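You operate a simulated robot arm through the tools that you are given. There is no shell and no other tool. Be economical: measure what you need, move in short steps, check, and stop when the job is done.

You are at the controls of a simulated robot arm. One attempt, no reset.

Task
Take the box that says "Primer" from the top of the site box and leave it on the top of the fixings bench. Put two of the eye wash bottles from the black mat on the top of the white sill board. Put the 20 mm white gauge block from the low site board shelf on the top of the fixings bench and the 25 mm white gauge block on the clear end of the plaster table. Stack the battery pack labelled "Pack T-46" from the low site board shelf on top of the battery pack that says "Pack T-42". Take the cable clip box and put it on top of the grey hawk. Any order will do. Set down upright: box, eye wash bottle, white gauge block, cable clip box.

Only the result counts: the job must be done as asked and must still hold three seconds after the hand-in. Knocking over, shifting, dropping, spilling or breaking anything else fails it.

Robot
A 6-joint arm with a two-finger parallel gripper on a trunk, on a base that drives. Base frame: it is fixed to the floor where the robot stands at the start and does not move with it; the origin is under the middle of the robot, x ahead of it, y to its left, z up; the surface under the hand at the start is at about z = 555. Lengths are in mm, angles in rad, forces in N, time in s.
With the tool pointing down near the work surface it reaches from about 320 to 700 mm from the robot's upright axis, wherever it stands. Its first joint turns from -2.897 to 2.897 rad. Places, roughly: battery pack [-750, 4000, 500]; cable clip box [-3500, 4000, 500]; card box, packers box [500, 250, 500]; clear end of the plaster table [-2400, -300, 800]; eye wash bottle [250, 3500, 750]; grey hawk (20x20x15 cm) [-2200, 0, 800]; top of the fixings bench [-1500, 1700, 800]; top of the white sill board [500, 1500, 900]; white gauge block [-250, 4000, 500]. Payload 4.1 kg.
Tool frame: the origin (TCP) lies between the finger pads and is the grasp point; the fingertips stand 23 mm ahead of it; z points along the fingers, y is the line along which they close. The gripper opens to 94 mm. The fingers are 38 mm wide and 10 mm thick; the gripper's body (54 by 96 mm) begins 39 mm behind the TCP.
Orientation is told as [roll, pitch, yaw] about the base's x, y, z axes, in that order, counted from this pose: with the fingers straight down and closing along the base's y, the tool's x points along the base's -x, its y along +y and its z along -z.

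Tools
- The arm moves only by the tool drive_tool. Its argument "deltas" is text: rows parted by semicolons, each of 7 numbers parted by spaces: the shift along the tool's x, y, z in units of 150 mm (1.0 is 150 mm), then the turn, a rotation vector about the tool's x, y, z in units of 180 degrees (1.0 is 180 degrees), then the finger opening in mm, from 0 to 94. In form: dx dy dz wx wy wz jaw; .... A call has 1 to 20 rows; each row is the pose to reach, as a shift and turn from the pose commanded when the call began, along the tool's axes at that moment. A call with a number of a shift or a turn outside -1 to 1 is refused whole. Rows are played at 5 a second. More than 50 mm and 0.15 rad between two rows, or a gripper value outside its range, and nothing of the call is played. Where a pose cannot be reached the arm comes as near as it can. A force on the tool above 40 N (or 10 N above the force at the start of the call, whichever is more), or a blocked arm, ends the call early, and 0.2 s more pass. Each finger travels about 45 mm/s and halts on what it meets, pressing with about 23 N; the grip force reading is that of the motor and also rises with nothing between the fingers. The clock runs only during rows and for 0.2 s after the last one: add rows that repeat a pose to give the fingers time. It gives the time, the measured TCP pose, the force on the tool (base axes), the opening and the grip force at its end, in the units of the frame above (readings bear some noise), with the torque about the TCP (base axes, N m) and any sound that the robot's microphone picked up, and new pictures: "views" is both (left out), scene, wrist or none.
- Cameras (640 x 400 px; columns grow to the right, rows downward): "scene" is now at [10.3, 164.4, 1319.9]; the picture's right is [-0.07, -1.00, 0.00], its down [-0.83, 0.05, -0.56] and it looks along [0.56, -0.04, -0.83] (base axes); focal length 257 px, centre (320, 200). "wrist" rides on the gripper at [86, 16, -75] in the tool frame; the picture's right is [-0.18, 0.98, 0.00], its down [-0.58, -0.11, -0.81] and it looks along [-0.79, -0.15, 0.59] (tool axes); focal length 243 px, centre (320, 200). There is no depth. A picture from a camera that has moved, and an enlarged one, comes with that camera's place and axes in the base frame and with its lens.
- move_column(by): slides the trunk up (or, below 0, down) by that many mm; the arm and the scene camera ride with it, the base frame stays. It gives what a move gives, with no picture.
- roll_base(legs): drives the robot by 1 to 6 legs, each [ahead, turn to the left] in mm and rad, along the robot's own axes; the way and the turn of a leg run together, so that a leg with both is an arc; at most 1500 mm and 3.142 rad a leg. The arm and the cameras ride along, it lands a little off, and it stops where it bumps. It gives what a move gives, and a new picture of the scene camera.
- pan_tilt(pan, tilt): turns the head with the scene camera to pan (to the left, within 2.705 rad either way) and tilt (down, from -0.506 to 1.204), counted from straight ahead of the robot. It gives what a move gives, and a new picture of the scene camera.
- zoom(camera, box): a new picture of the part [left, top, right, bottom] of that camera's present view, enlarged. No time passes.
- sign_off(): hands the job in; it is judged then, once.

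Go step by step. Nothing tells you exact positions but the pictures and the camera data: compare them with the known pose of the tool, close in by small moves and look again before you grip or let go. The budget is 207 turns and 260 pictures, counting those below and the enlarged ones. Unless the task says otherwise, let go and move clear before handing in.

The tools are called after "Request:" by a JSON object that holds its "api" and its "payload". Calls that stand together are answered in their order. drive_tool: Moves the arm, as the interface text tells. Its arguments: {"type":"object","properties":{"deltas":{"type":"string"},"views":{"type":"string","enum":["both","scene","wrist","none"]}},"required":["deltas"]} The other tools are called the same way: move_column (by) slides the trunk up or down; roll_base (legs) drives the base; pan_tilt (pan, tilt) turns the head that bears the scene camera; zoom (camera, box) takes an enlarged picture of a part of a camera's view; sign_off () hands the job in.

At the start:

```text
time: 0.0
position: [348.2, 75.3, 800.0]
orientation: [0.0, 0.001, -0.001]
contact_force: [-0.9, 0.0, -0.2]
ft_torque: [-0.01, 0.03, 0.01]
opening: 94.1
gripper_force: 0.0
trunk travel left (down, up): [-300.0, 290.0]
robot x, y, heading: [-0.4, 3.9, -0.003]
head pan, tilt: [-0.066, 0.979]
```

scene: 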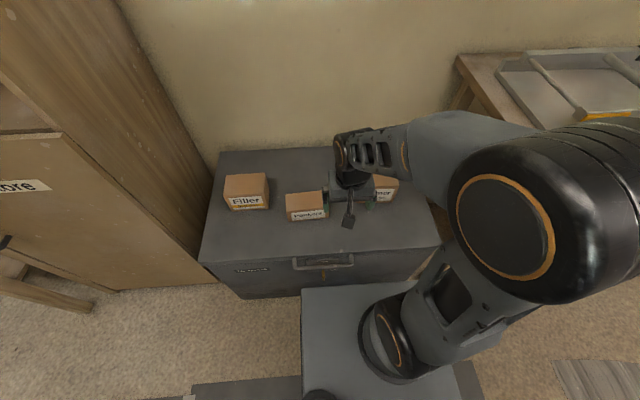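
wrist: 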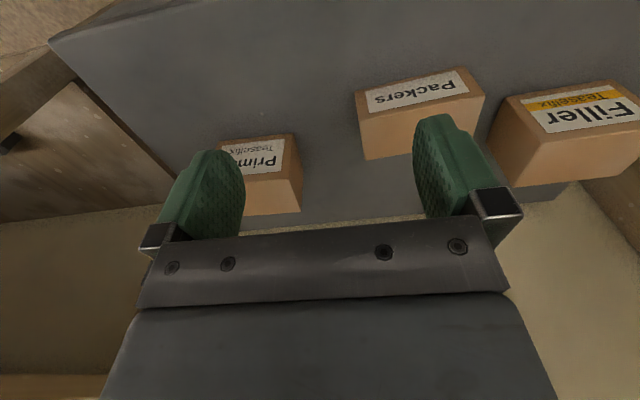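

The site box is in front with Filler, Packers and Primer on it; Primer is partly hidden by the gripper. I zoom in to locate it.

Request:
{"api": "zoom", "payload": {"camera": "wrist", "box": [160, 80, 480, 280]}}

Request:
{"api": "zoom", "payload": {"camera": "scene", "box": [200, 120, 440, 270]}}

```text
2.00 times, centred on (320, 180) of wrist
camera zoom: at [262.1, 91.7, 874.2], right [0.18, 0.98, 0.0], down [0.58, -0.11, 0.81], along [0.79, -0.15, -0.59], focal length 485 px, centre (320, 240)
```

zoom: 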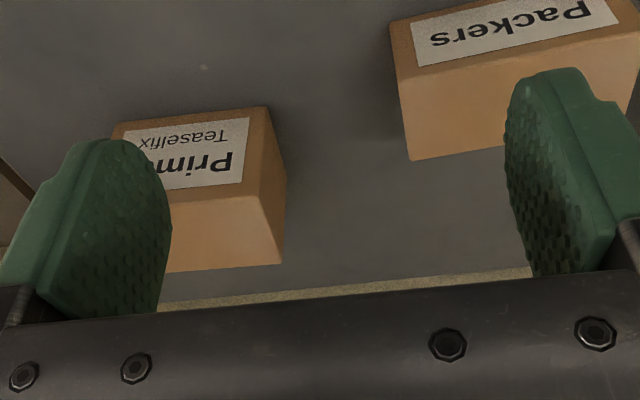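

```text
2.67 times, centred on (320, 195) of scene
camera zoom: at [10.3, 164.4, 1319.9], right [-0.07, -1.0, 0.0], down [-0.83, 0.05, -0.56], along [0.56, -0.04, -0.83], focal length 686 px, centre (320, 213)
```

zoom: 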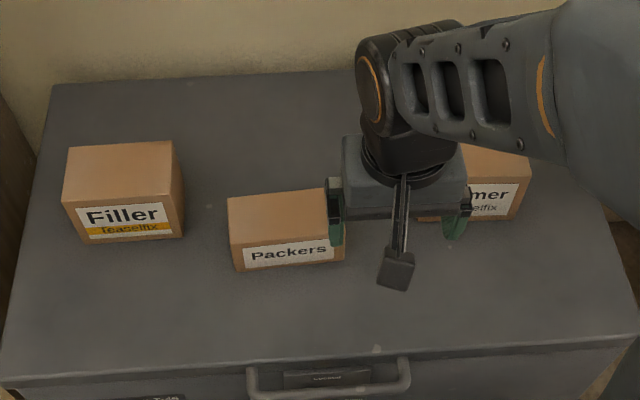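

Primer seems to be about 135 x 83 x 97 mm, centred near [541, -65], so I must grip it along x. I turn the tool 90° while moving over it.

Request:
{"api": "drive_tool", "payload": {"deltas": "-0.08 -0.08 0 0 0 0.042 94; -0.16 -0.16 0 0 0 0.084 94; -0.24 -0.24 0 0 0 0.126 94; -0.32 -0.32 0 0 0 0.168 94; -0.4 -0.4 0 0 0 0.21 94; -0.48 -0.48 0 0 0 0.252 94; -0.56 -0.56 0 0 0 0.294 94; -0.64 -0.64 0 0 0 0.336 94; -0.72 -0.72 0 0 0 0.378 94; -0.8 -0.8 0 0 0 0.42 94; -0.88 -0.88 0 0 0 0.462 94; -0.93 -0.93 0 0 0 0.5 94; -0.93 -0.93 0 0 0 0.5 94"}}

```text
time: 2.8
position: [488.3, -64.3, 799.1]
orientation: [-0.001, -0.001, -1.574]
contact_force: [-0.3, -0.2, 0.2]
ft_torque: [0.0, -0.02, 0.0]
opening: 94.3
gripper_force: 0.0
trunk travel left (down, up): [-300.0, 290.0]
robot x, y, heading: [-1.6, 3.9, -0.002]
head pan, tilt: [-0.066, 0.979]
camera scene: at [10.4, 164.3, 1319.9], right [-0.07, -1.0, 0.0], down [-0.83, 0.05, -0.56], along [0.56, -0.04, -0.83], focal length 257 px, centre (320, 200)
camera wrist: at [504.4, 22.3, 873.6], right [0.98, -0.19, 0.0], down [-0.11, -0.58, 0.81], along [-0.15, -0.79, -0.59], focal length 243 px, centre (320, 200)
```

scene: 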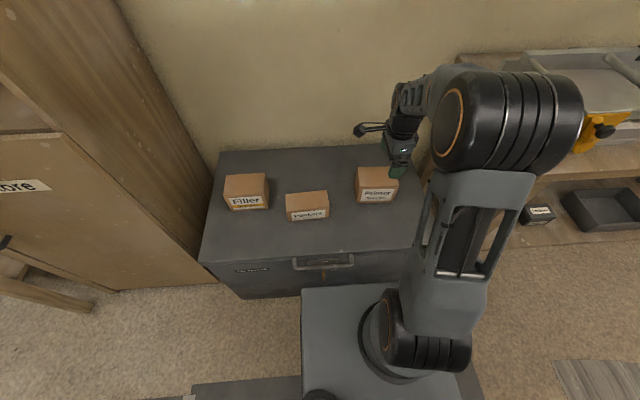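
wrist: 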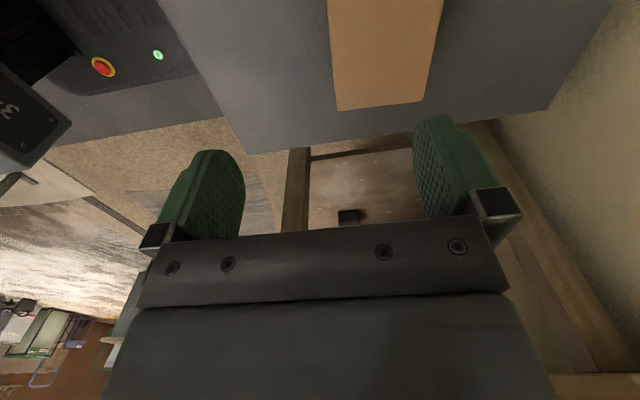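

Now Primer is in view; I zoom to fix its corners.

Request:
{"api": "zoom", "payload": {"camera": "scene", "box": [330, 145, 430, 215]}}

Request:
{"api": "zoom", "payload": {"camera": "wrist", "box": [260, 0, 500, 150]}}

```text
5.71 times, centred on (380, 180) of scene
camera zoom: at [10.4, 164.3, 1319.9], right [-0.07, -1.0, 0.0], down [-0.83, 0.05, -0.56], along [0.56, -0.04, -0.83], focal length 1471 px, centre (-23, 314)
```

zoom: 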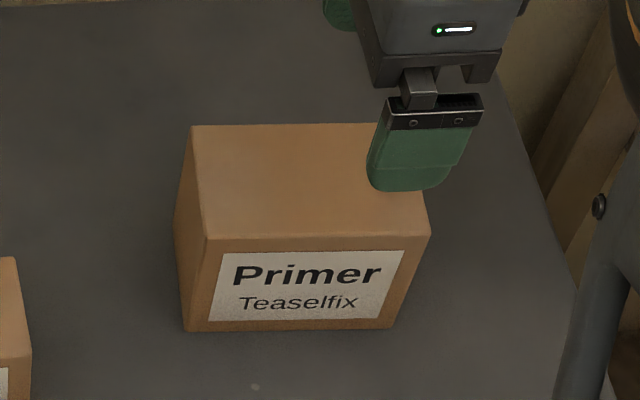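

```text
2.67 times, centred on (380, 75) of wrist
camera zoom: at [504.4, 22.3, 873.6], right [0.98, -0.19, 0.0], down [-0.11, -0.58, 0.81], along [-0.15, -0.79, -0.59], focal length 647 px, centre (160, 533)
```

zoom: 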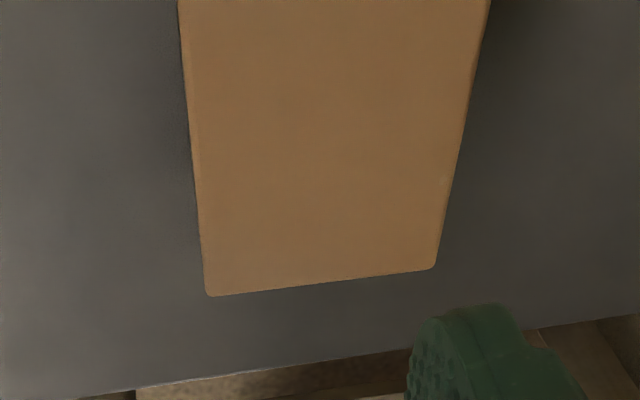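

Primer's top is at z≈650, centred at about [542, -68] with a slight yaw of -0.065. I align above it and check before descending.

Request:
{"api": "drive_tool", "payload": {"deltas": "-0.012 0.18 0 0 0 0.01 94; -0.025 0.358 0 0 0 0.0207 94; -0.025 0.358 0.3 0 0 0.0207 94; -0.025 0.358 0.62 0 0 0.0207 94; -0.025 0.358 0.72 0 0 0.0207 94; -0.025 0.358 0.72 0 0 0.0207 94"}}

Request:
{"api": "zoom", "payload": {"camera": "scene", "box": [330, 125, 430, 215]}}

```text
time: 4.2
position: [539.5, -67.7, 689.8]
orientation: [-0.001, 0.001, -1.637]
contact_force: [0.4, 0.3, -0.6]
ft_torque: [-0.02, -0.02, -0.01]
opening: 94.0
gripper_force: 0.1
trunk travel left (down, up): [-300.0, 290.0]
robot x, y, heading: [2.3, 6.3, -0.002]
head pan, tilt: [-0.066, 0.979]
camera scene: at [10.4, 164.3, 1319.9], right [-0.07, -1.0, 0.0], down [-0.83, 0.05, -0.56], along [0.56, -0.04, -0.83], focal length 257 px, centre (320, 200)
camera wrist: at [562.5, 17.3, 764.6], right [0.97, -0.25, 0.0], down [-0.15, -0.57, 0.81], along [-0.2, -0.78, -0.59], focal length 243 px, centre (320, 200)
```

scene: 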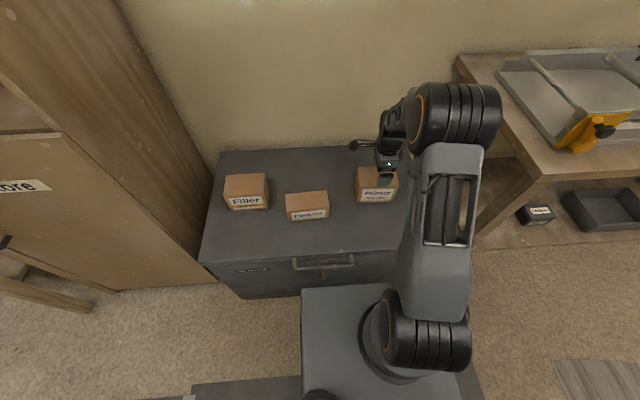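
wrist: 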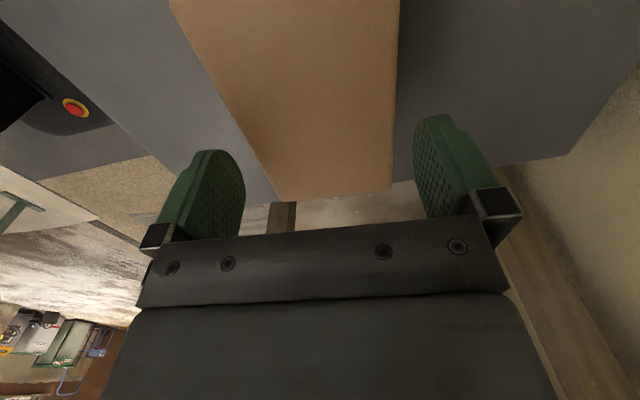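

```text
4.44 times, centred on (380, 170) of scene
camera zoom: at [10.4, 164.3, 1319.9], right [-0.07, -1.0, 0.0], down [-0.83, 0.05, -0.56], along [0.56, -0.04, -0.83], focal length 1144 px, centre (53, 333)
```

zoom: 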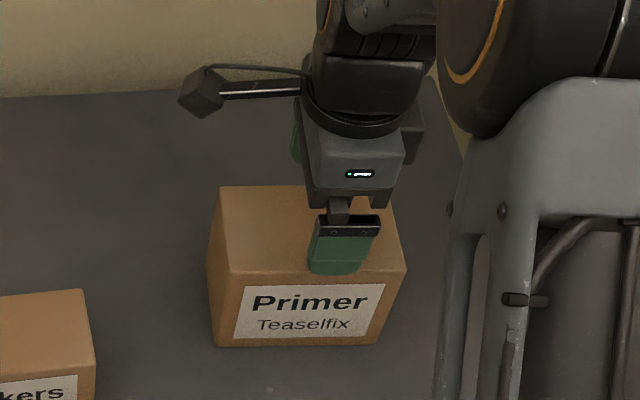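

The box edges sit inside the fingers with a few mm each side. I descend to z≈622 slowly and check before closing.

Request:
{"api": "drive_tool", "payload": {"deltas": "0 0 0.15 0 0 0 94; 0 0 0.25 0 0 0 94; 0 0 0.32 0 0 0 94; 0 0 0.39 0 0 0 94; 0 0 0.45 0 0 0 94; 0 0 0.45 0 0 0 94", "views": "wrist"}}

```text
time: 5.6
position: [540.9, -69.4, 624.6]
orientation: [0.0, 0.001, -1.637]
contact_force: [0.3, 0.4, -0.7]
ft_torque: [0.0, -0.01, 0.0]
opening: 94.1
gripper_force: 0.1
trunk travel left (down, up): [-300.0, 290.0]
robot x, y, heading: [-0.5, 0.9, -0.002]
head pan, tilt: [-0.066, 0.979]
camera wrist: at [563.8, 17.3, 698.1], right [0.97, -0.25, 0.0], down [-0.15, -0.57, 0.81], along [-0.2, -0.78, -0.59], focal length 243 px, centre (320, 200)
```

wrist: 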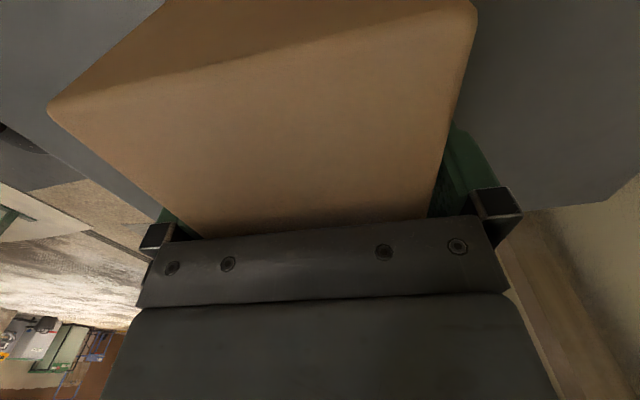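

The fingers straddle the box without contact. I close and lift it slightly.

Request:
{"api": "drive_tool", "payload": {"deltas": "0 0 0 0 0 0 70; 0 0 0 0 0 0 70; 0 0 0 0 0 0 70; 0 0 0 0 0 0 70; 0 0 -0.1 0 0 0 70; 0 0 -0.3 0 0 0 70; 0 0 -0.6 0 0 0 70; 0 0 -0.9 0 0 0 70; 0 0 -0.9 0 0 0 70", "views": "scene"}}

```text
time: 7.6
position: [542.6, -68.9, 759.6]
orientation: [0.0, -0.001, -1.635]
contact_force: [-0.2, -0.1, 1.1]
ft_torque: [0.02, 0.0, -0.01]
opening: 70.0
gripper_force: 0.0
trunk travel left (down, up): [-300.0, 290.0]
robot x, y, heading: [3.0, 1.6, 0.002]
head pan, tilt: [-0.066, 0.979]
camera scene: at [10.2, 164.3, 1319.9], right [-0.07, -1.0, 0.0], down [-0.83, 0.05, -0.56], along [0.56, -0.04, -0.83], focal length 257 px, centre (320, 200)
```

scene: 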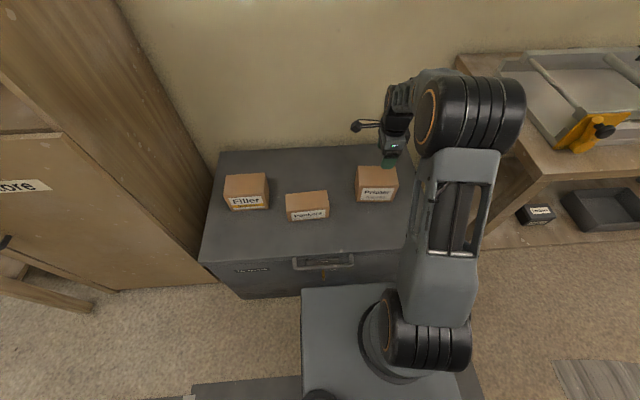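

The box is narrower than 70 mm, so it wasn't gripped. I go back down open and close further.

Request:
{"api": "drive_tool", "payload": {"deltas": "0 0 0.0 0 0 0 94; 0 0 0.2 0 0 0 94; 0 0 0.5 0 0 0 94; 0 0 0.8 0 0 0 94; 0 0 0.9 0 0 0 94; 0 0 0.9 0 0 0 70; 0 0 0.9 0 0 0 50; 0 0 0.9 0 0 0 40; 0 0 0.9 0 0 0 40; 0 0 0.9 0 0 0 40; 0 0 0.9 0 0 0 40", "views": "wrist"}}

```text
time: 10.0
position: [540.9, -69.8, 624.5]
orientation: [-0.002, -0.001, -1.637]
contact_force: [0.6, -0.9, 0.0]
ft_torque: [-0.03, -0.05, 0.03]
opening: 85.1
gripper_force: 23.1
trunk travel left (down, up): [-300.0, 290.0]
robot x, y, heading: [-1.3, 2.9, -0.003]
head pan, tilt: [-0.066, 0.979]
camera wrist: at [563.4, 17.0, 698.8], right [0.97, -0.25, 0.0], down [-0.15, -0.57, 0.81], along [-0.2, -0.78, -0.59], focal length 243 px, centre (320, 200)
```

wrist: 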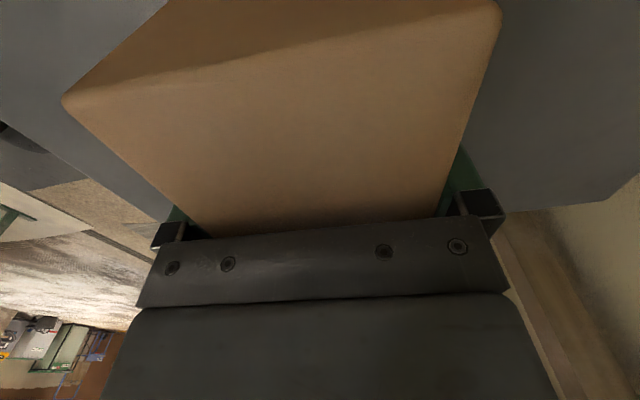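

It's at 85 mm with 23 N grip. I command full close and lift slowly to test.

Request:
{"api": "drive_tool", "payload": {"deltas": "0 0 0 0 0 0 0; 0 0 0 0 0 0 0; 0 0 -0.02 0 0 0 0; 0 0 -0.05 0 0 0 0; 0 0 -0.1 0 0 0 0; 0 0 -0.15 0 0 0 0; 0 0 -0.2 0 0 0 0; 0 0 -0.2 0 0 0 0", "views": "scene"}}

```text
time: 11.8
position: [541.7, -67.9, 654.2]
orientation: [0.0, -0.001, -1.635]
contact_force: [0.2, 1.1, -3.3]
ft_torque: [0.01, 0.0, 0.0]
opening: 84.9
gripper_force: 23.3
trunk travel left (down, up): [-300.0, 290.0]
robot x, y, heading: [-0.6, 3.7, -0.001]
head pan, tilt: [-0.066, 0.979]
camera scene: at [10.7, 164.3, 1319.9], right [-0.07, -1.0, 0.0], down [-0.83, 0.05, -0.56], along [0.56, -0.04, -0.83], focal length 257 px, centre (320, 200)
```

scene: 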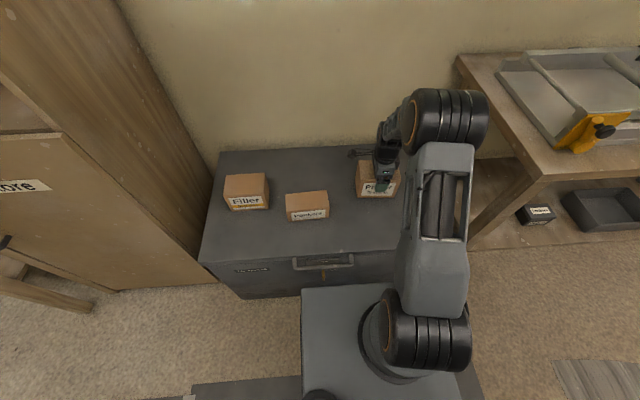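

Held (about 3.3 N of weight). I raise it and bring it closer, then look around.

Request:
{"api": "drive_tool", "payload": {"deltas": "0 0 -0.3 0 0 0 0; 0 0 -0.6 0 0 0 0; 0 0 -0.9 0 0 0 0; 0.1 -0.2 -1 0 0 0 0; 0.2 -0.4 -1 0 0 0 0; 0.3 -0.6 -1 0 0 0 0; 0.4 -0.8 -1 0 0 0 0; 0.45 -0.95 -1 0 0 0 0; 0.45 -0.95 -1 0 0 0 0", "views": "none"}}

Request:
{"api": "pan_tilt", "payload": {"pan": 1.57, "tilt": 0.5}}

Request:
{"api": "pan_tilt", "payload": {"pan": 2.6, "tilt": 0.5}}

Request:
{"api": "pan_tilt", "payload": {"pan": -2.6, "tilt": 0.5}}

```text
time: 13.8
position: [403.0, 7.9, 806.6]
orientation: [-0.001, -0.001, -1.633]
contact_force: [-0.2, 0.1, -4.4]
ft_torque: [-0.04, 0.0, -0.01]
opening: 84.5
gripper_force: 23.2
trunk travel left (down, up): [-300.0, 290.0]
robot x, y, heading: [0.8, 5.9, 0.004]
head pan, tilt: [-0.066, 0.979]
```

```text
time: 15.5
position: [403.2, 9.0, 805.2]
orientation: [0.001, 0.001, -1.634]
contact_force: [0.3, -0.5, -4.2]
ft_torque: [-0.05, -0.03, -0.03]
opening: 84.9
gripper_force: 23.2
trunk travel left (down, up): [-300.0, 290.0]
robot x, y, heading: [1.3, 2.1, -0.005]
head pan, tilt: [1.571, 0.499]
camera scene: at [-60.1, 260.0, 1359.6], right [1.0, 0.0, 0.0], down [0.0, -0.48, -0.88], along [0.0, 0.88, -0.48], focal length 257 px, centre (320, 200)
```

scene: 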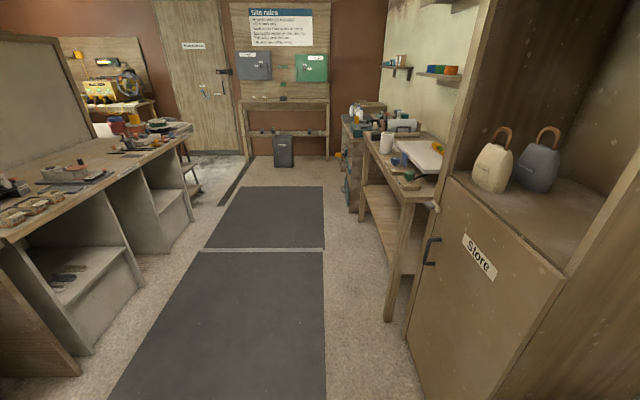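

```text
time: 16.8
position: [403.0, 8.4, 806.0]
orientation: [-0.001, 0.0, -1.637]
contact_force: [-0.4, 0.8, -4.7]
ft_torque: [-0.05, 0.0, -0.03]
opening: 85.1
gripper_force: 23.1
trunk travel left (down, up): [-300.0, 290.0]
robot x, y, heading: [-0.9, 1.1, 0.002]
head pan, tilt: [2.601, 0.499]
camera scene: at [-138.1, 215.9, 1359.6], right [0.52, 0.86, 0.0], down [0.41, -0.25, -0.88], along [-0.75, 0.45, -0.48], focal length 257 px, centre (320, 200)
```

scene: 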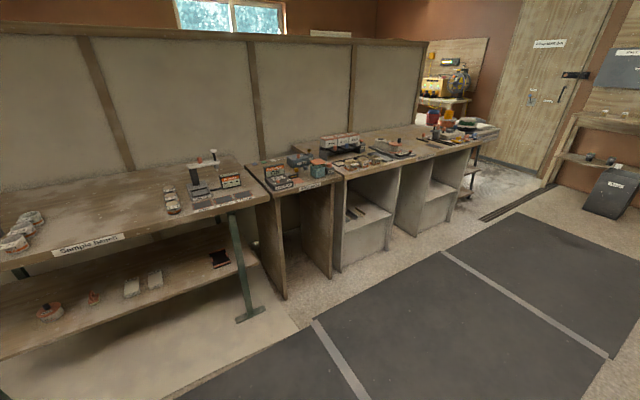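

```text
time: 20.9
position: [403.6, 9.6, 806.3]
orientation: [0.0, 0.001, -1.636]
contact_force: [0.7, 0.0, -4.1]
ft_torque: [-0.02, 0.01, 0.0]
opening: 84.9
gripper_force: 22.9
trunk travel left (down, up): [-300.0, 290.0]
robot x, y, heading: [-0.8, 0.6, 0.001]
head pan, tilt: [-2.601, 0.499]
camera scene: at [-138.2, 122.1, 1359.6], right [-0.52, 0.86, 0.0], down [0.41, 0.25, -0.88], along [-0.75, -0.45, -0.48], focal length 257 px, centre (320, 200)
```

scene: 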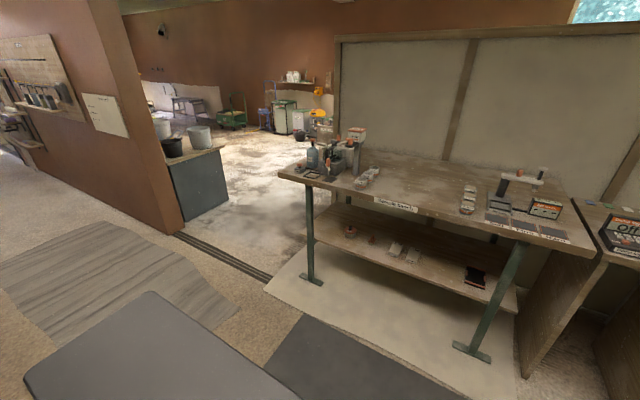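

Behind me is a row of benches along x≈-1200; the third one is probably the fixings bench. I look at it closer.

Request:
{"api": "pan_tilt", "payload": {"pan": 2.3, "tilt": 0.4}}

Request:
{"api": "zoom", "payload": {"camera": "scene", "box": [100, 100, 420, 300]}}

```text
time: 24.7
position: [402.0, 8.8, 805.4]
orientation: [-0.001, 0.001, -1.635]
contact_force: [-0.3, -0.6, -4.9]
ft_torque: [-0.07, -0.01, 0.02]
opening: 84.8
gripper_force: 23.2
trunk travel left (down, up): [-300.0, 290.0]
robot x, y, heading: [-0.9, 4.2, -0.001]
head pan, tilt: [2.3, 0.4]
camera scene: at [-121.9, 238.1, 1368.7], right [0.75, 0.67, 0.0], down [0.26, -0.29, -0.92], along [-0.61, 0.69, -0.39], focal length 257 px, centre (320, 200)
```

scene: 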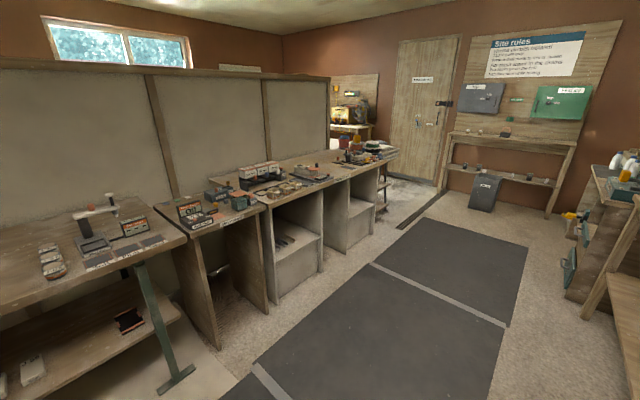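

```text
2.00 times, centred on (260, 200) of scene
camera zoom: at [-121.9, 238.1, 1368.7], right [0.75, 0.67, 0.0], down [0.26, -0.29, -0.92], along [-0.61, 0.69, -0.39], focal length 515 px, centre (440, 200)
```

zoom: 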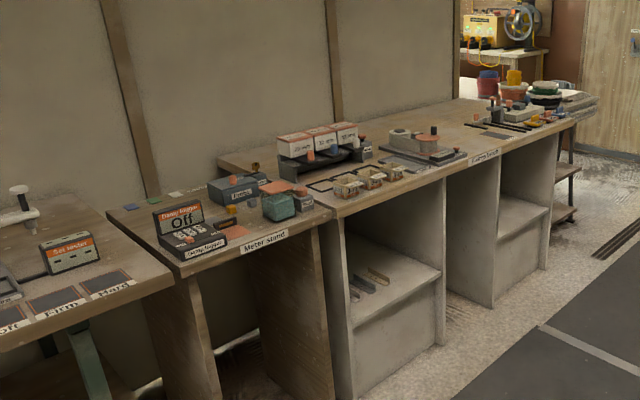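

The fixings bench stands at y≈1100–2400, front edge x≈-1200. I back off, drive up the aisle and turn to face it.

Request:
{"api": "pan_tilt", "payload": {"pan": 0, "tilt": 0.6}}

Request:
{"api": "roll_base", "payload": {"legs": [[-300, 0], [0, 1.571], [1500, 0], [150, 0], [0, 1.571]]}}

```text
time: 26.9
position: [403.1, 7.3, 806.8]
orientation: [0.001, -0.001, -1.635]
contact_force: [-0.2, 0.3, -3.9]
ft_torque: [0.0, 0.01, -0.01]
opening: 84.8
gripper_force: 23.2
trunk travel left (down, up): [-300.0, 290.0]
robot x, y, heading: [-1.3, 3.8, 0.0]
head pan, tilt: [0.0, 0.6]
camera scene: at [28.2, 169.0, 1350.5], right [0.0, -1.0, 0.0], down [-0.57, 0.0, -0.82], along [0.82, 0.0, -0.57], focal length 257 px, centre (320, 200)
```

scene: 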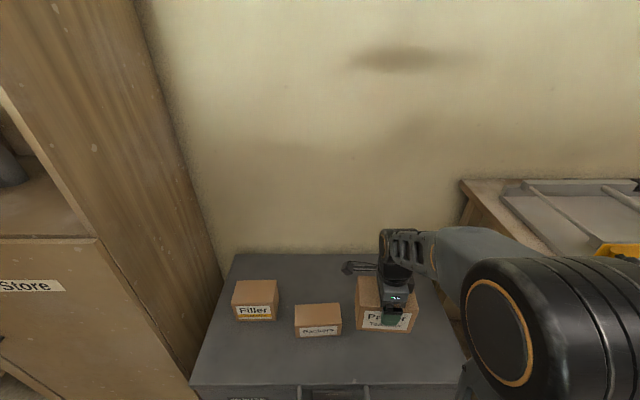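

```text
time: 44.4
position: [-669.7, 1648.2, 805.4]
orientation: [0.0, 0.0, 1.469]
contact_force: [-0.7, 0.3, -3.9]
ft_torque: [0.0, 0.01, 0.03]
opening: 84.8
gripper_force: 23.0
trunk travel left (down, up): [-300.0, 290.0]
robot x, y, heading: [-262.9, 1641.1, 3.106]
head pan, tilt: [0.0, 0.6]
camera scene: at [-302.1, 1475.3, 1350.5], right [0.04, 1.0, 0.0], down [0.56, -0.02, -0.82], along [-0.82, 0.03, -0.57], focal length 257 px, centre (320, 200)
```

scene: 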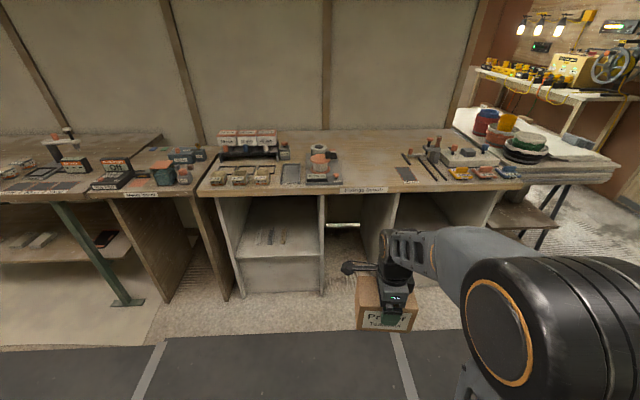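

The middle of the fixings bench is clear around [-1330, 1700]. I raise the trunk and drive closer.

Request:
{"api": "move_column", "payload": {"by": 200}}

Request:
{"api": "pan_tilt", "payload": {"pan": -0.1, "tilt": 0.95}}

Request:
{"api": "roll_base", "payload": {"legs": [[450, 0.035]]}}

```text
time: 46.6
position: [-670.8, 1648.1, 1005.6]
orientation: [0.001, 0.0, 1.469]
contact_force: [-0.1, 0.0, -5.0]
ft_torque: [0.04, 0.0, -0.01]
opening: 84.9
gripper_force: 23.0
trunk travel left (down, up): [-500.0, 90.0]
robot x, y, heading: [-267.2, 1642.5, 3.11]
head pan, tilt: [0.0, 0.6]
```

```text
time: 47.4
position: [-672.0, 1648.4, 1006.2]
orientation: [-0.001, 0.001, 1.468]
contact_force: [0.0, -0.5, -5.4]
ft_torque: [-0.01, -0.01, 0.01]
opening: 84.8
gripper_force: 23.2
trunk travel left (down, up): [-500.0, 90.0]
robot x, y, heading: [-261.0, 1643.5, 3.103]
head pan, tilt: [-0.099, 0.949]
camera scene: at [-285.9, 1481.9, 1522.2], right [0.14, 0.99, 0.0], down [0.81, -0.11, -0.58], along [-0.58, 0.08, -0.81], focal length 257 px, centre (320, 200)
```

scene: 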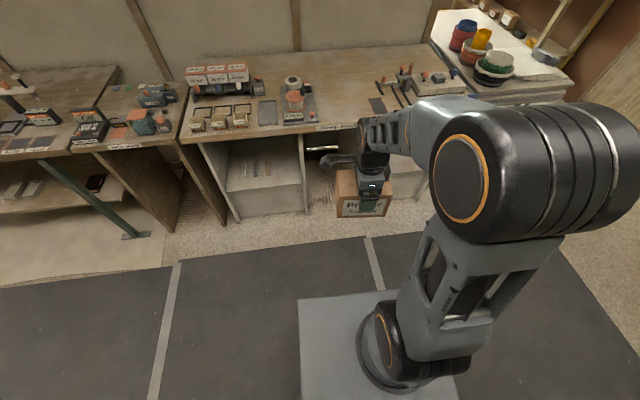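

```text
time: 50.1
position: [-1119.1, 1643.5, 1006.7]
orientation: [0.0, 0.001, 1.503]
contact_force: [-0.4, -0.5, -4.0]
ft_torque: [0.06, -0.02, -0.02]
opening: 84.9
gripper_force: 23.2
trunk travel left (down, up): [-500.0, 90.0]
robot x, y, heading: [-716.5, 1651.0, 3.138]
head pan, tilt: [-0.099, 0.949]
camera scene: at [-729.9, 1490.3, 1522.1], right [0.1, 0.99, 0.0], down [0.81, -0.08, -0.58], along [-0.58, 0.06, -0.81], focal length 257 px, centre (320, 200)
```

scene: 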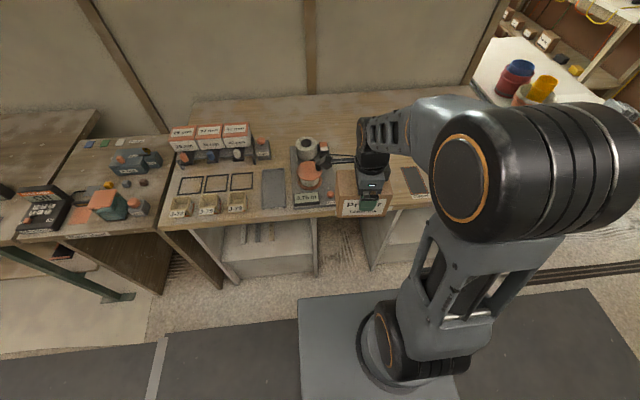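

The bench top is about z≈810, clear between y≈1600 and 1850. I carry Primer over it toward [-1360, 1725].

Request:
{"api": "drive_tool", "payload": {"deltas": "-0.1 0.2 0 0 0 -0.005 0; -0.2 0.4 0 0 0 -0.01 0; -0.3 0.6 0 0 0 -0.015 0; -0.4 0.8 0 0 0 -0.02 0; -0.433 0.95 0 0 0 -0.0216 0; -0.433 0.95 0 0 0 -0.0216 0", "views": "both"}}

```text
time: 51.5
position: [-1255.7, 1718.6, 1005.2]
orientation: [-0.001, 0.001, 1.57]
contact_force: [0.2, 0.1, -4.0]
ft_torque: [0.03, 0.0, 0.01]
opening: 84.8
gripper_force: 23.2
trunk travel left (down, up): [-500.0, 90.0]
robot x, y, heading: [-714.7, 1650.8, 3.139]
head pan, tilt: [-0.099, 0.949]
camera scene: at [-729.9, 1490.4, 1522.1], right [0.1, 0.99, 0.0], down [0.81, -0.08, -0.58], along [-0.58, 0.06, -0.81], focal length 257 px, centre (320, 200)
camera wrist: at [-1272.7, 1632.4, 1079.4], right [-0.98, 0.18, 0.0], down [0.11, 0.58, 0.81], along [0.15, 0.79, -0.59], focal length 243 px, centre (320, 200)
```

scene: 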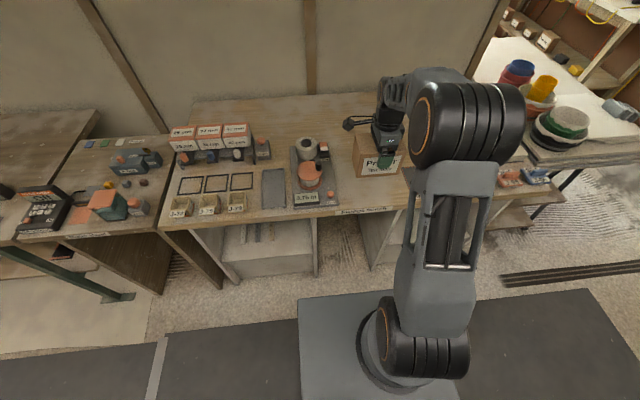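
wrist: 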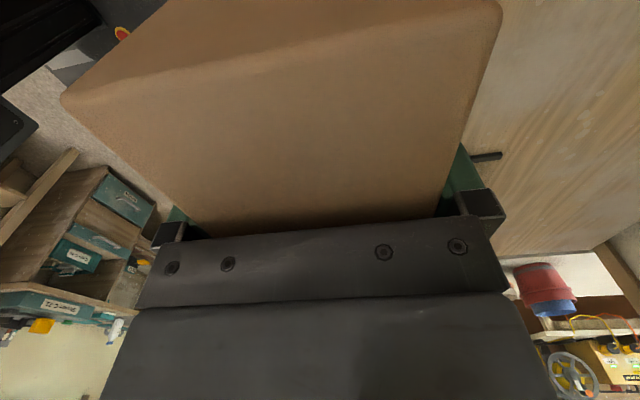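

Move to x≈-1360 and descend to about z=895.

Request:
{"api": "drive_tool", "payload": {"deltas": "0 0.25 0 0 0 0 0; 0 0.5 0 0 0 0 0; 0 0.7 0.1 0 0 0 0; 0 0.7 0.35 0 0 0 0; 0 0.7 0.6 0 0 0 0; 0 0.7 0.74 0 0 0 0; 0 0.7 0.74 0 0 0 0", "views": "scene"}}

Request:
{"api": "zoom", "payload": {"camera": "scene", "box": [280, 70, 480, 220]}}

```text
time: 53.1
position: [-1360.6, 1718.2, 892.8]
orientation: [0.0, 0.001, 1.571]
contact_force: [-0.5, 0.3, -4.4]
ft_torque: [0.03, 0.0, 0.05]
opening: 84.7
gripper_force: 22.9
trunk travel left (down, up): [-500.0, 90.0]
robot x, y, heading: [-715.4, 1648.4, 3.136]
head pan, tilt: [-0.099, 0.949]
camera scene: at [-729.9, 1490.4, 1522.1], right [0.1, 0.99, 0.0], down [0.81, -0.08, -0.58], along [-0.58, 0.06, -0.81], focal length 257 px, centre (320, 200)
```

scene: 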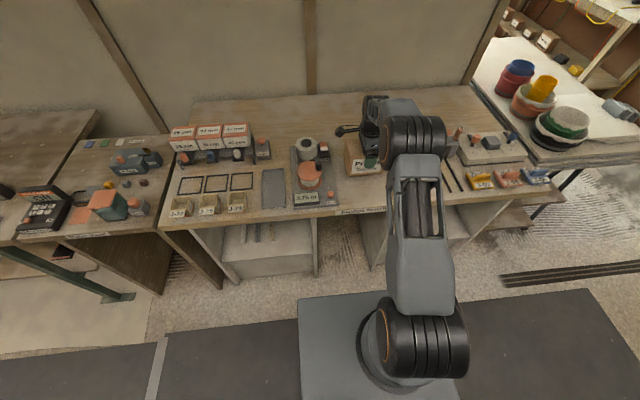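

```text
2.67 times, centred on (380, 145) of scene
camera zoom: at [-729.9, 1490.4, 1522.1], right [0.1, 0.99, 0.0], down [0.81, -0.08, -0.58], along [-0.58, 0.06, -0.81], focal length 686 px, centre (160, 347)
```

zoom: 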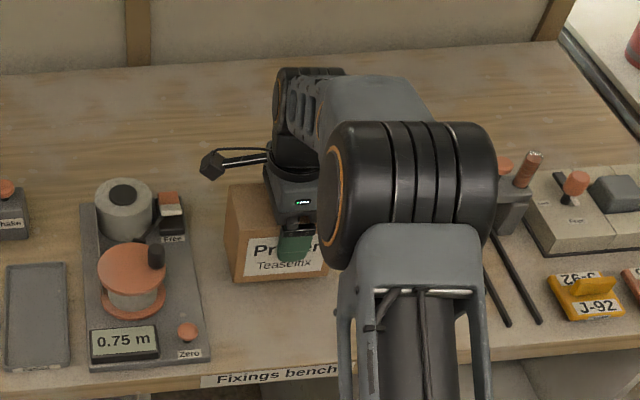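

Clear around. I creep down in small steps until the bench takes the weight.

Request:
{"api": "drive_tool", "payload": {"deltas": "0 0 0.02 0 0 0 0; 0 0 0.04 0 0 0 0; 0 0 0.06 0 0 0 0; 0 0 0.08 0 0 0 0; 0 0 0.08 0 0 0 0", "views": "none"}}

```text
time: 54.3
position: [-1363.1, 1719.4, 883.1]
orientation: [0.0, 0.0, 1.57]
contact_force: [0.2, 0.2, -4.6]
ft_torque: [0.02, -0.01, -0.03]
opening: 84.6
gripper_force: 22.5
trunk travel left (down, up): [-500.0, 90.0]
robot x, y, heading: [-714.2, 1647.2, 3.136]
head pan, tilt: [-0.099, 0.949]
```

Request:
{"api": "drive_tool", "payload": {"deltas": "0 0 0.02 0 0 0 0; 0 0 0.04 0 0 0 0; 0 0 0.06 0 0 0 0; 0 0 0.06 0 0 0 0", "views": "none"}}

```text
time: 55.3
position: [-1362.1, 1718.5, 873.6]
orientation: [-0.001, -0.001, 1.572]
contact_force: [0.3, 0.4, -4.8]
ft_torque: [0.07, 0.02, -0.02]
opening: 84.9
gripper_force: 22.9
trunk travel left (down, up): [-500.0, 90.0]
robot x, y, heading: [-714.1, 1652.6, 3.136]
head pan, tilt: [-0.099, 0.949]
```

Request:
{"api": "drive_tool", "payload": {"deltas": "0 0 0.015 0 0 0 0; 0 0 0.03 0 0 0 0; 0 0 0.045 0 0 0 0; 0 0 0.045 0 0 0 0", "views": "none"}}

```text
time: 56.3
position: [-1362.2, 1718.1, 869.3]
orientation: [0.005, -0.001, 1.572]
contact_force: [0.4, -0.1, 15.1]
ft_torque: [-0.4, -0.77, -0.01]
opening: 84.9
gripper_force: 23.1
trunk travel left (down, up): [-500.0, 90.0]
robot x, y, heading: [-717.6, 1647.7, 3.134]
head pan, tilt: [-0.099, 0.949]
```

Contact: bench top is z≈800. I release and rise.

Request:
{"api": "drive_tool", "payload": {"deltas": "0 0 -0.012 0 0 0 0; 0 0 -0.012 0 0 0 94; 0 0 -0.012 0 0 0 94; 0 0 -0.012 0 0 0 94; 0 0 -0.1 0 0 0 94; 0 0 -0.35 0 0 0 94; 0 0 -0.65 0 0 0 94; 0 0 -0.95 0 0 0 94; 0 0 -0.95 0 0 0 94", "views": "both"}}

```text
time: 58.3
position: [-1361.0, 1717.7, 1010.1]
orientation: [0.002, 0.002, 1.571]
contact_force: [-0.5, -0.3, -0.5]
ft_torque: [0.01, 0.03, 0.0]
opening: 94.0
gripper_force: 0.1
trunk travel left (down, up): [-500.0, 90.0]
robot x, y, heading: [-715.6, 1648.4, 3.139]
head pan, tilt: [-0.099, 0.949]
camera scene: at [-729.3, 1490.4, 1522.1], right [0.1, 0.99, 0.0], down [0.81, -0.08, -0.58], along [-0.58, 0.06, -0.81], focal length 257 px, centre (320, 200)
camera wrist: at [-1377.6, 1632.9, 1083.6], right [-0.98, 0.18, 0.0], down [0.11, 0.58, 0.81], along [0.15, 0.79, -0.59], focal length 243 px, centre (320, 200)
```

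scene: 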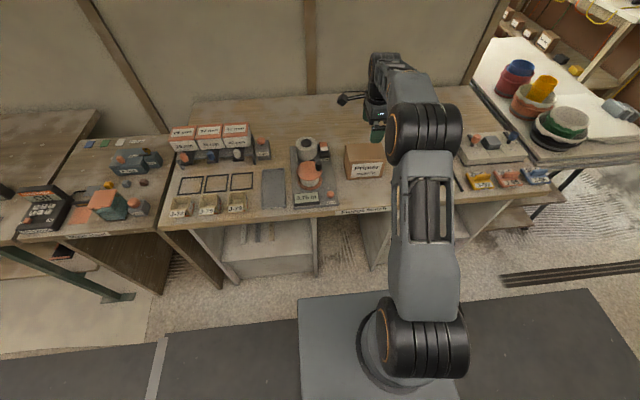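
wrist: 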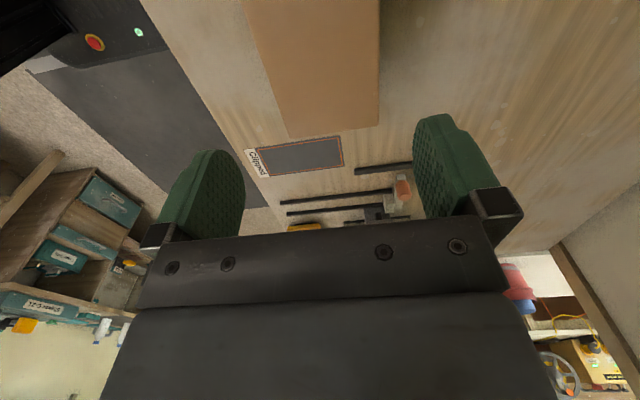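

Primer stands on the bench. I retract and drive up the aisle toward the low site board shelf.

Request:
{"api": "drive_tool", "payload": {"deltas": "0 -0.25 0 0 0 0 94; 0 -0.5 0 0 0 0 94; 0.1 -0.75 0 0 0 0 94; 0.3 -0.9 0 0 0 0 94; 0.4 -1 0 0 0 0 94; 0.4 -1 0 0 0 0 94", "views": "none"}}

Request:
{"api": "pan_tilt", "payload": {"pan": 0, "tilt": 0.6}}

Request:
{"api": "roll_base", "payload": {"legs": [[-450, 0], [0, -1.568], [1300, 0]]}}

```text
time: 59.7
position: [-1212.1, 1659.2, 1010.6]
orientation: [0.0, 0.0, 1.571]
contact_force: [-0.3, 0.2, 0.0]
ft_torque: [0.03, -0.03, -0.03]
opening: 93.8
gripper_force: 0.1
trunk travel left (down, up): [-500.0, 90.0]
robot x, y, heading: [-715.6, 1648.2, 3.137]
head pan, tilt: [-0.099, 0.949]
```

```text
time: 60.5
position: [-1214.1, 1658.8, 1011.0]
orientation: [0.0, 0.001, 1.571]
contact_force: [0.7, -0.5, -0.9]
ft_torque: [0.01, 0.02, 0.01]
opening: 94.0
gripper_force: 0.1
trunk travel left (down, up): [-500.0, 90.0]
robot x, y, heading: [-717.2, 1649.9, 3.135]
head pan, tilt: [0.0, 0.6]
camera scene: at [-745.4, 1483.2, 1550.4], right [0.0, 1.0, 0.0], down [0.57, 0.0, -0.82], along [-0.82, 0.0, -0.57], focal length 257 px, centre (320, 200)
```

scene: 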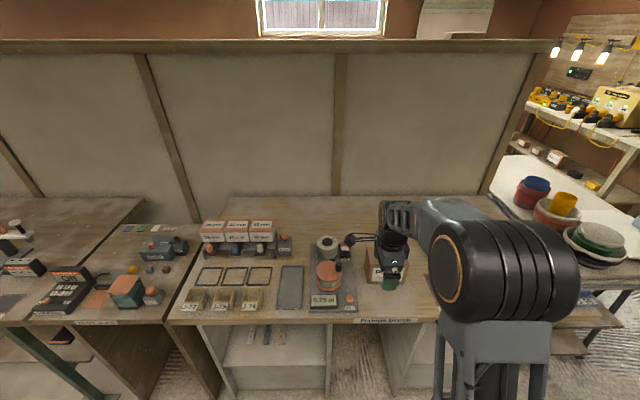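

```text
time: 73.3
position: [-297.5, 3461.8, 1010.8]
orientation: [-0.001, 0.0, 0.035]
contact_force: [0.0, -0.1, 1.3]
ft_torque: [-0.01, 0.0, -0.01]
opening: 94.2
gripper_force: 0.1
trunk travel left (down, up): [-500.0, 90.0]
robot x, y, heading: [-291.4, 2963.8, 1.603]
head pan, tilt: [0.0, 0.6]
camera scene: at [-456.4, 2987.4, 1550.5], right [1.0, 0.03, 0.0], down [0.02, -0.56, -0.83], along [-0.03, 0.82, -0.56], focal length 257 px, centre (320, 200)
```

scene: 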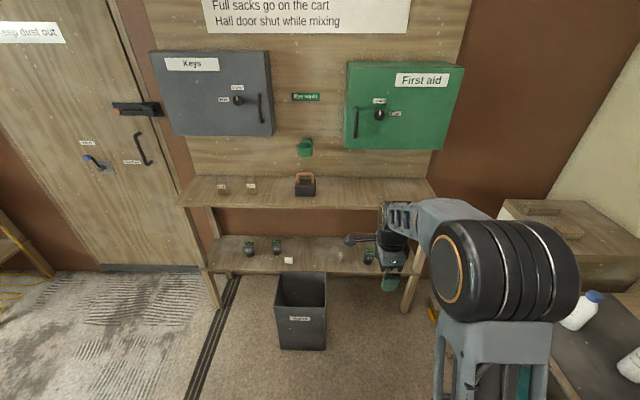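

Request:
{"api": "zoom", "payload": {"camera": "scene", "box": [190, 160, 430, 310]}}

Request:
{"api": "pan_tilt", "payload": {"pan": -0.9, "tilt": 0.7}}

```text
2.67 times, centred on (310, 235) of scene
camera zoom: at [-456.4, 2987.4, 1550.5], right [1.0, 0.03, 0.0], down [0.02, -0.56, -0.83], along [-0.03, 0.82, -0.56], focal length 686 px, centre (347, 107)
```

zoom: 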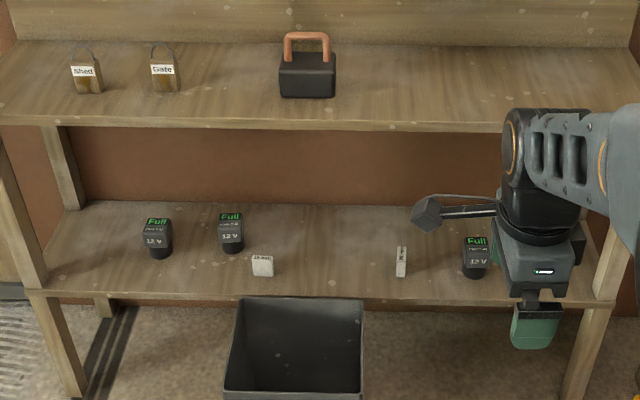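

```text
time: 74.5
position: [-297.1, 3461.3, 1010.6]
orientation: [0.0, 0.0, 0.035]
contact_force: [-0.8, 0.2, -0.1]
ft_torque: [0.02, 0.0, -0.01]
opening: 94.0
gripper_force: 0.1
trunk travel left (down, up): [-500.0, 90.0]
robot x, y, heading: [-286.7, 2960.8, 1.607]
head pan, tilt: [-0.901, 0.7]
camera scene: at [-388.7, 2954.0, 1541.9], right [0.65, -0.76, 0.0], down [-0.49, -0.42, -0.77], along [0.58, 0.5, -0.64], focal length 257 px, centre (320, 200)
```

scene: 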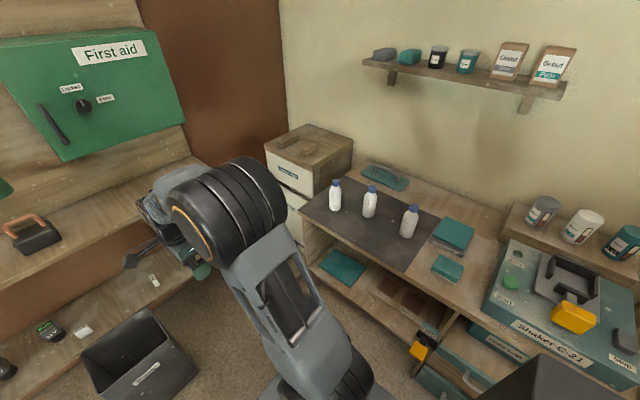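

The low shelf holds three battery packs and two white blocks, beneath an upper shelf. I look closer to read the labels.

Request:
{"api": "pan_tilt", "payload": {"pan": 0.1, "tilt": 0.6}}

Request:
{"api": "zoom", "payload": {"camera": "scene", "box": [240, 220, 350, 280]}}

Request:
{"api": "zoom", "payload": {"camera": "scene", "box": [350, 220, 460, 280]}}

```text
time: 75.8
position: [-296.7, 3460.7, 1011.0]
orientation: [0.0, 0.0, 0.036]
contact_force: [0.0, 0.0, -0.5]
ft_torque: [0.02, -0.01, 0.0]
opening: 94.0
gripper_force: 0.0
trunk travel left (down, up): [-500.0, 90.0]
robot x, y, heading: [-286.7, 2966.1, 1.603]
head pan, tilt: [0.099, 0.6]
camera scene: at [-465.1, 2986.6, 1550.5], right [0.99, 0.13, 0.0], down [0.07, -0.56, -0.83], along [-0.11, 0.82, -0.56], focal length 257 px, centre (320, 200)
```

scene: 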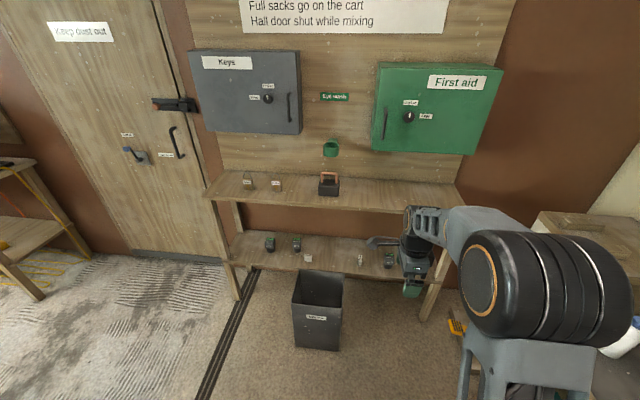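

```text
5.82 times, centred on (295, 250) of scene
camera zoom: at [-465.1, 2986.6, 1550.5], right [0.99, 0.13, 0.0], down [0.07, -0.56, -0.83], along [-0.11, 0.82, -0.56], focal length 1497 px, centre (466, -91)
```

zoom: 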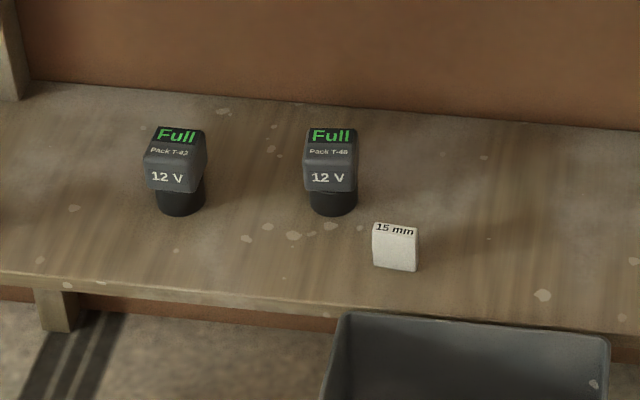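

```text
5.82 times, centred on (405, 250) of scene
camera zoom: at [-465.1, 2986.6, 1550.5], right [0.99, 0.13, 0.0], down [0.07, -0.56, -0.83], along [-0.11, 0.82, -0.56], focal length 1497 px, centre (-174, -91)
```

zoom: 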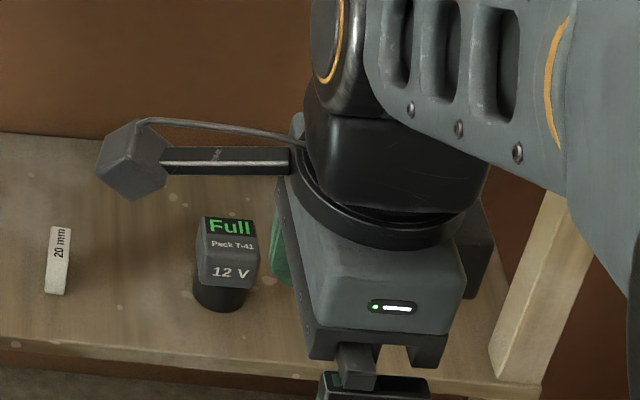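

Left to right: T-42, T-46, 15 mm, 20 mm, T-41, and something behind the gripper (likely the 25 mm). I reposition the robot in front of the battery packs.

Request:
{"api": "roll_base", "payload": {"legs": [[-340, 0], [0, 0.7], [700, 0], [0, -0.732]]}}

Request:
{"api": "move_column", "payload": {"by": -320}}

Request:
{"api": "pan_tilt", "payload": {"pan": -0.25, "tilt": 0.5}}

```text
time: 85.2
position: [-724.8, 3639.2, 1009.7]
orientation: [0.0, 0.0, -0.005]
contact_force: [-0.3, 0.1, 0.5]
ft_torque: [0.0, 0.04, 0.03]
opening: 94.2
gripper_force: 0.0
trunk travel left (down, up): [-500.0, 90.0]
robot x, y, heading: [-739.1, 3140.4, 1.563]
head pan, tilt: [0.099, 0.6]
camera scene: at [-912.6, 3171.9, 1550.5], right [1.0, 0.09, 0.0], down [0.05, -0.56, -0.83], along [-0.08, 0.82, -0.56], focal length 257 px, centre (320, 200)
```

scene: 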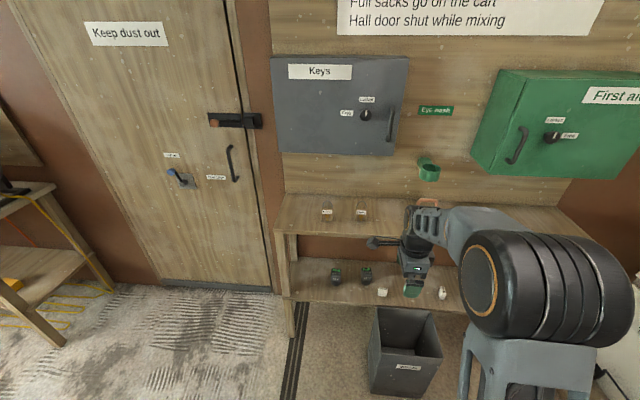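

```text
time: 88.3
position: [-726.4, 3639.8, 690.0]
orientation: [0.001, -0.001, -0.003]
contact_force: [-0.1, -0.1, -0.5]
ft_torque: [-0.03, 0.01, 0.0]
opening: 94.0
gripper_force: 0.0
trunk travel left (down, up): [-180.0, 410.0]
robot x, y, heading: [-737.3, 3144.3, 1.564]
head pan, tilt: [0.099, 0.6]
```

```text
time: 89.2
position: [-725.5, 3639.6, 689.6]
orientation: [-0.001, 0.002, -0.004]
contact_force: [-0.4, 0.7, -0.2]
ft_torque: [-0.01, -0.02, -0.02]
opening: 94.0
gripper_force: 0.1
trunk travel left (down, up): [-180.0, 410.0]
robot x, y, heading: [-736.1, 3140.2, 1.565]
head pan, tilt: [-0.25, 0.499]
camera scene: at [-881.5, 3171.9, 1239.6], right [0.97, -0.25, 0.0], down [-0.12, -0.46, -0.88], along [0.22, 0.85, -0.48], focal length 257 px, centre (320, 200)
```

scene: 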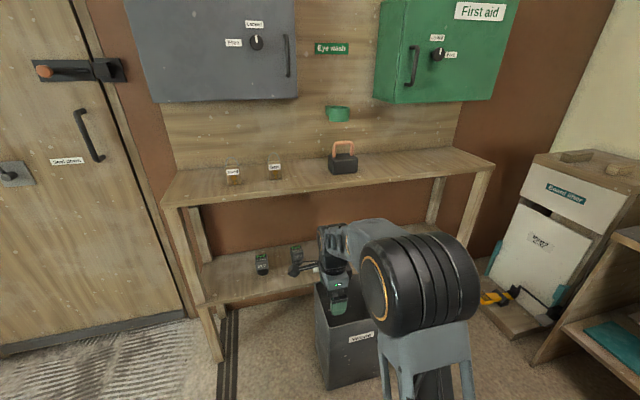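

I zoom in to triangulate the packs and shelf height.

Request:
{"api": "zoom", "payload": {"camera": "scene", "box": [190, 220, 350, 320]}}

```text
4.00 times, centred on (270, 270) of scene
camera zoom: at [-881.5, 3171.9, 1239.6], right [0.97, -0.25, 0.0], down [-0.12, -0.46, -0.88], along [0.22, 0.85, -0.48], focal length 1029 px, centre (520, -80)
```

zoom: 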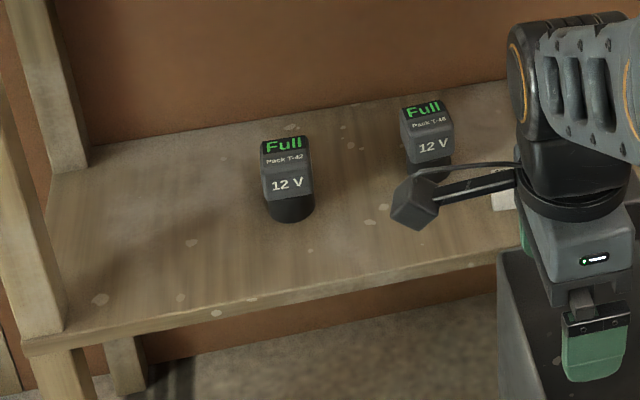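

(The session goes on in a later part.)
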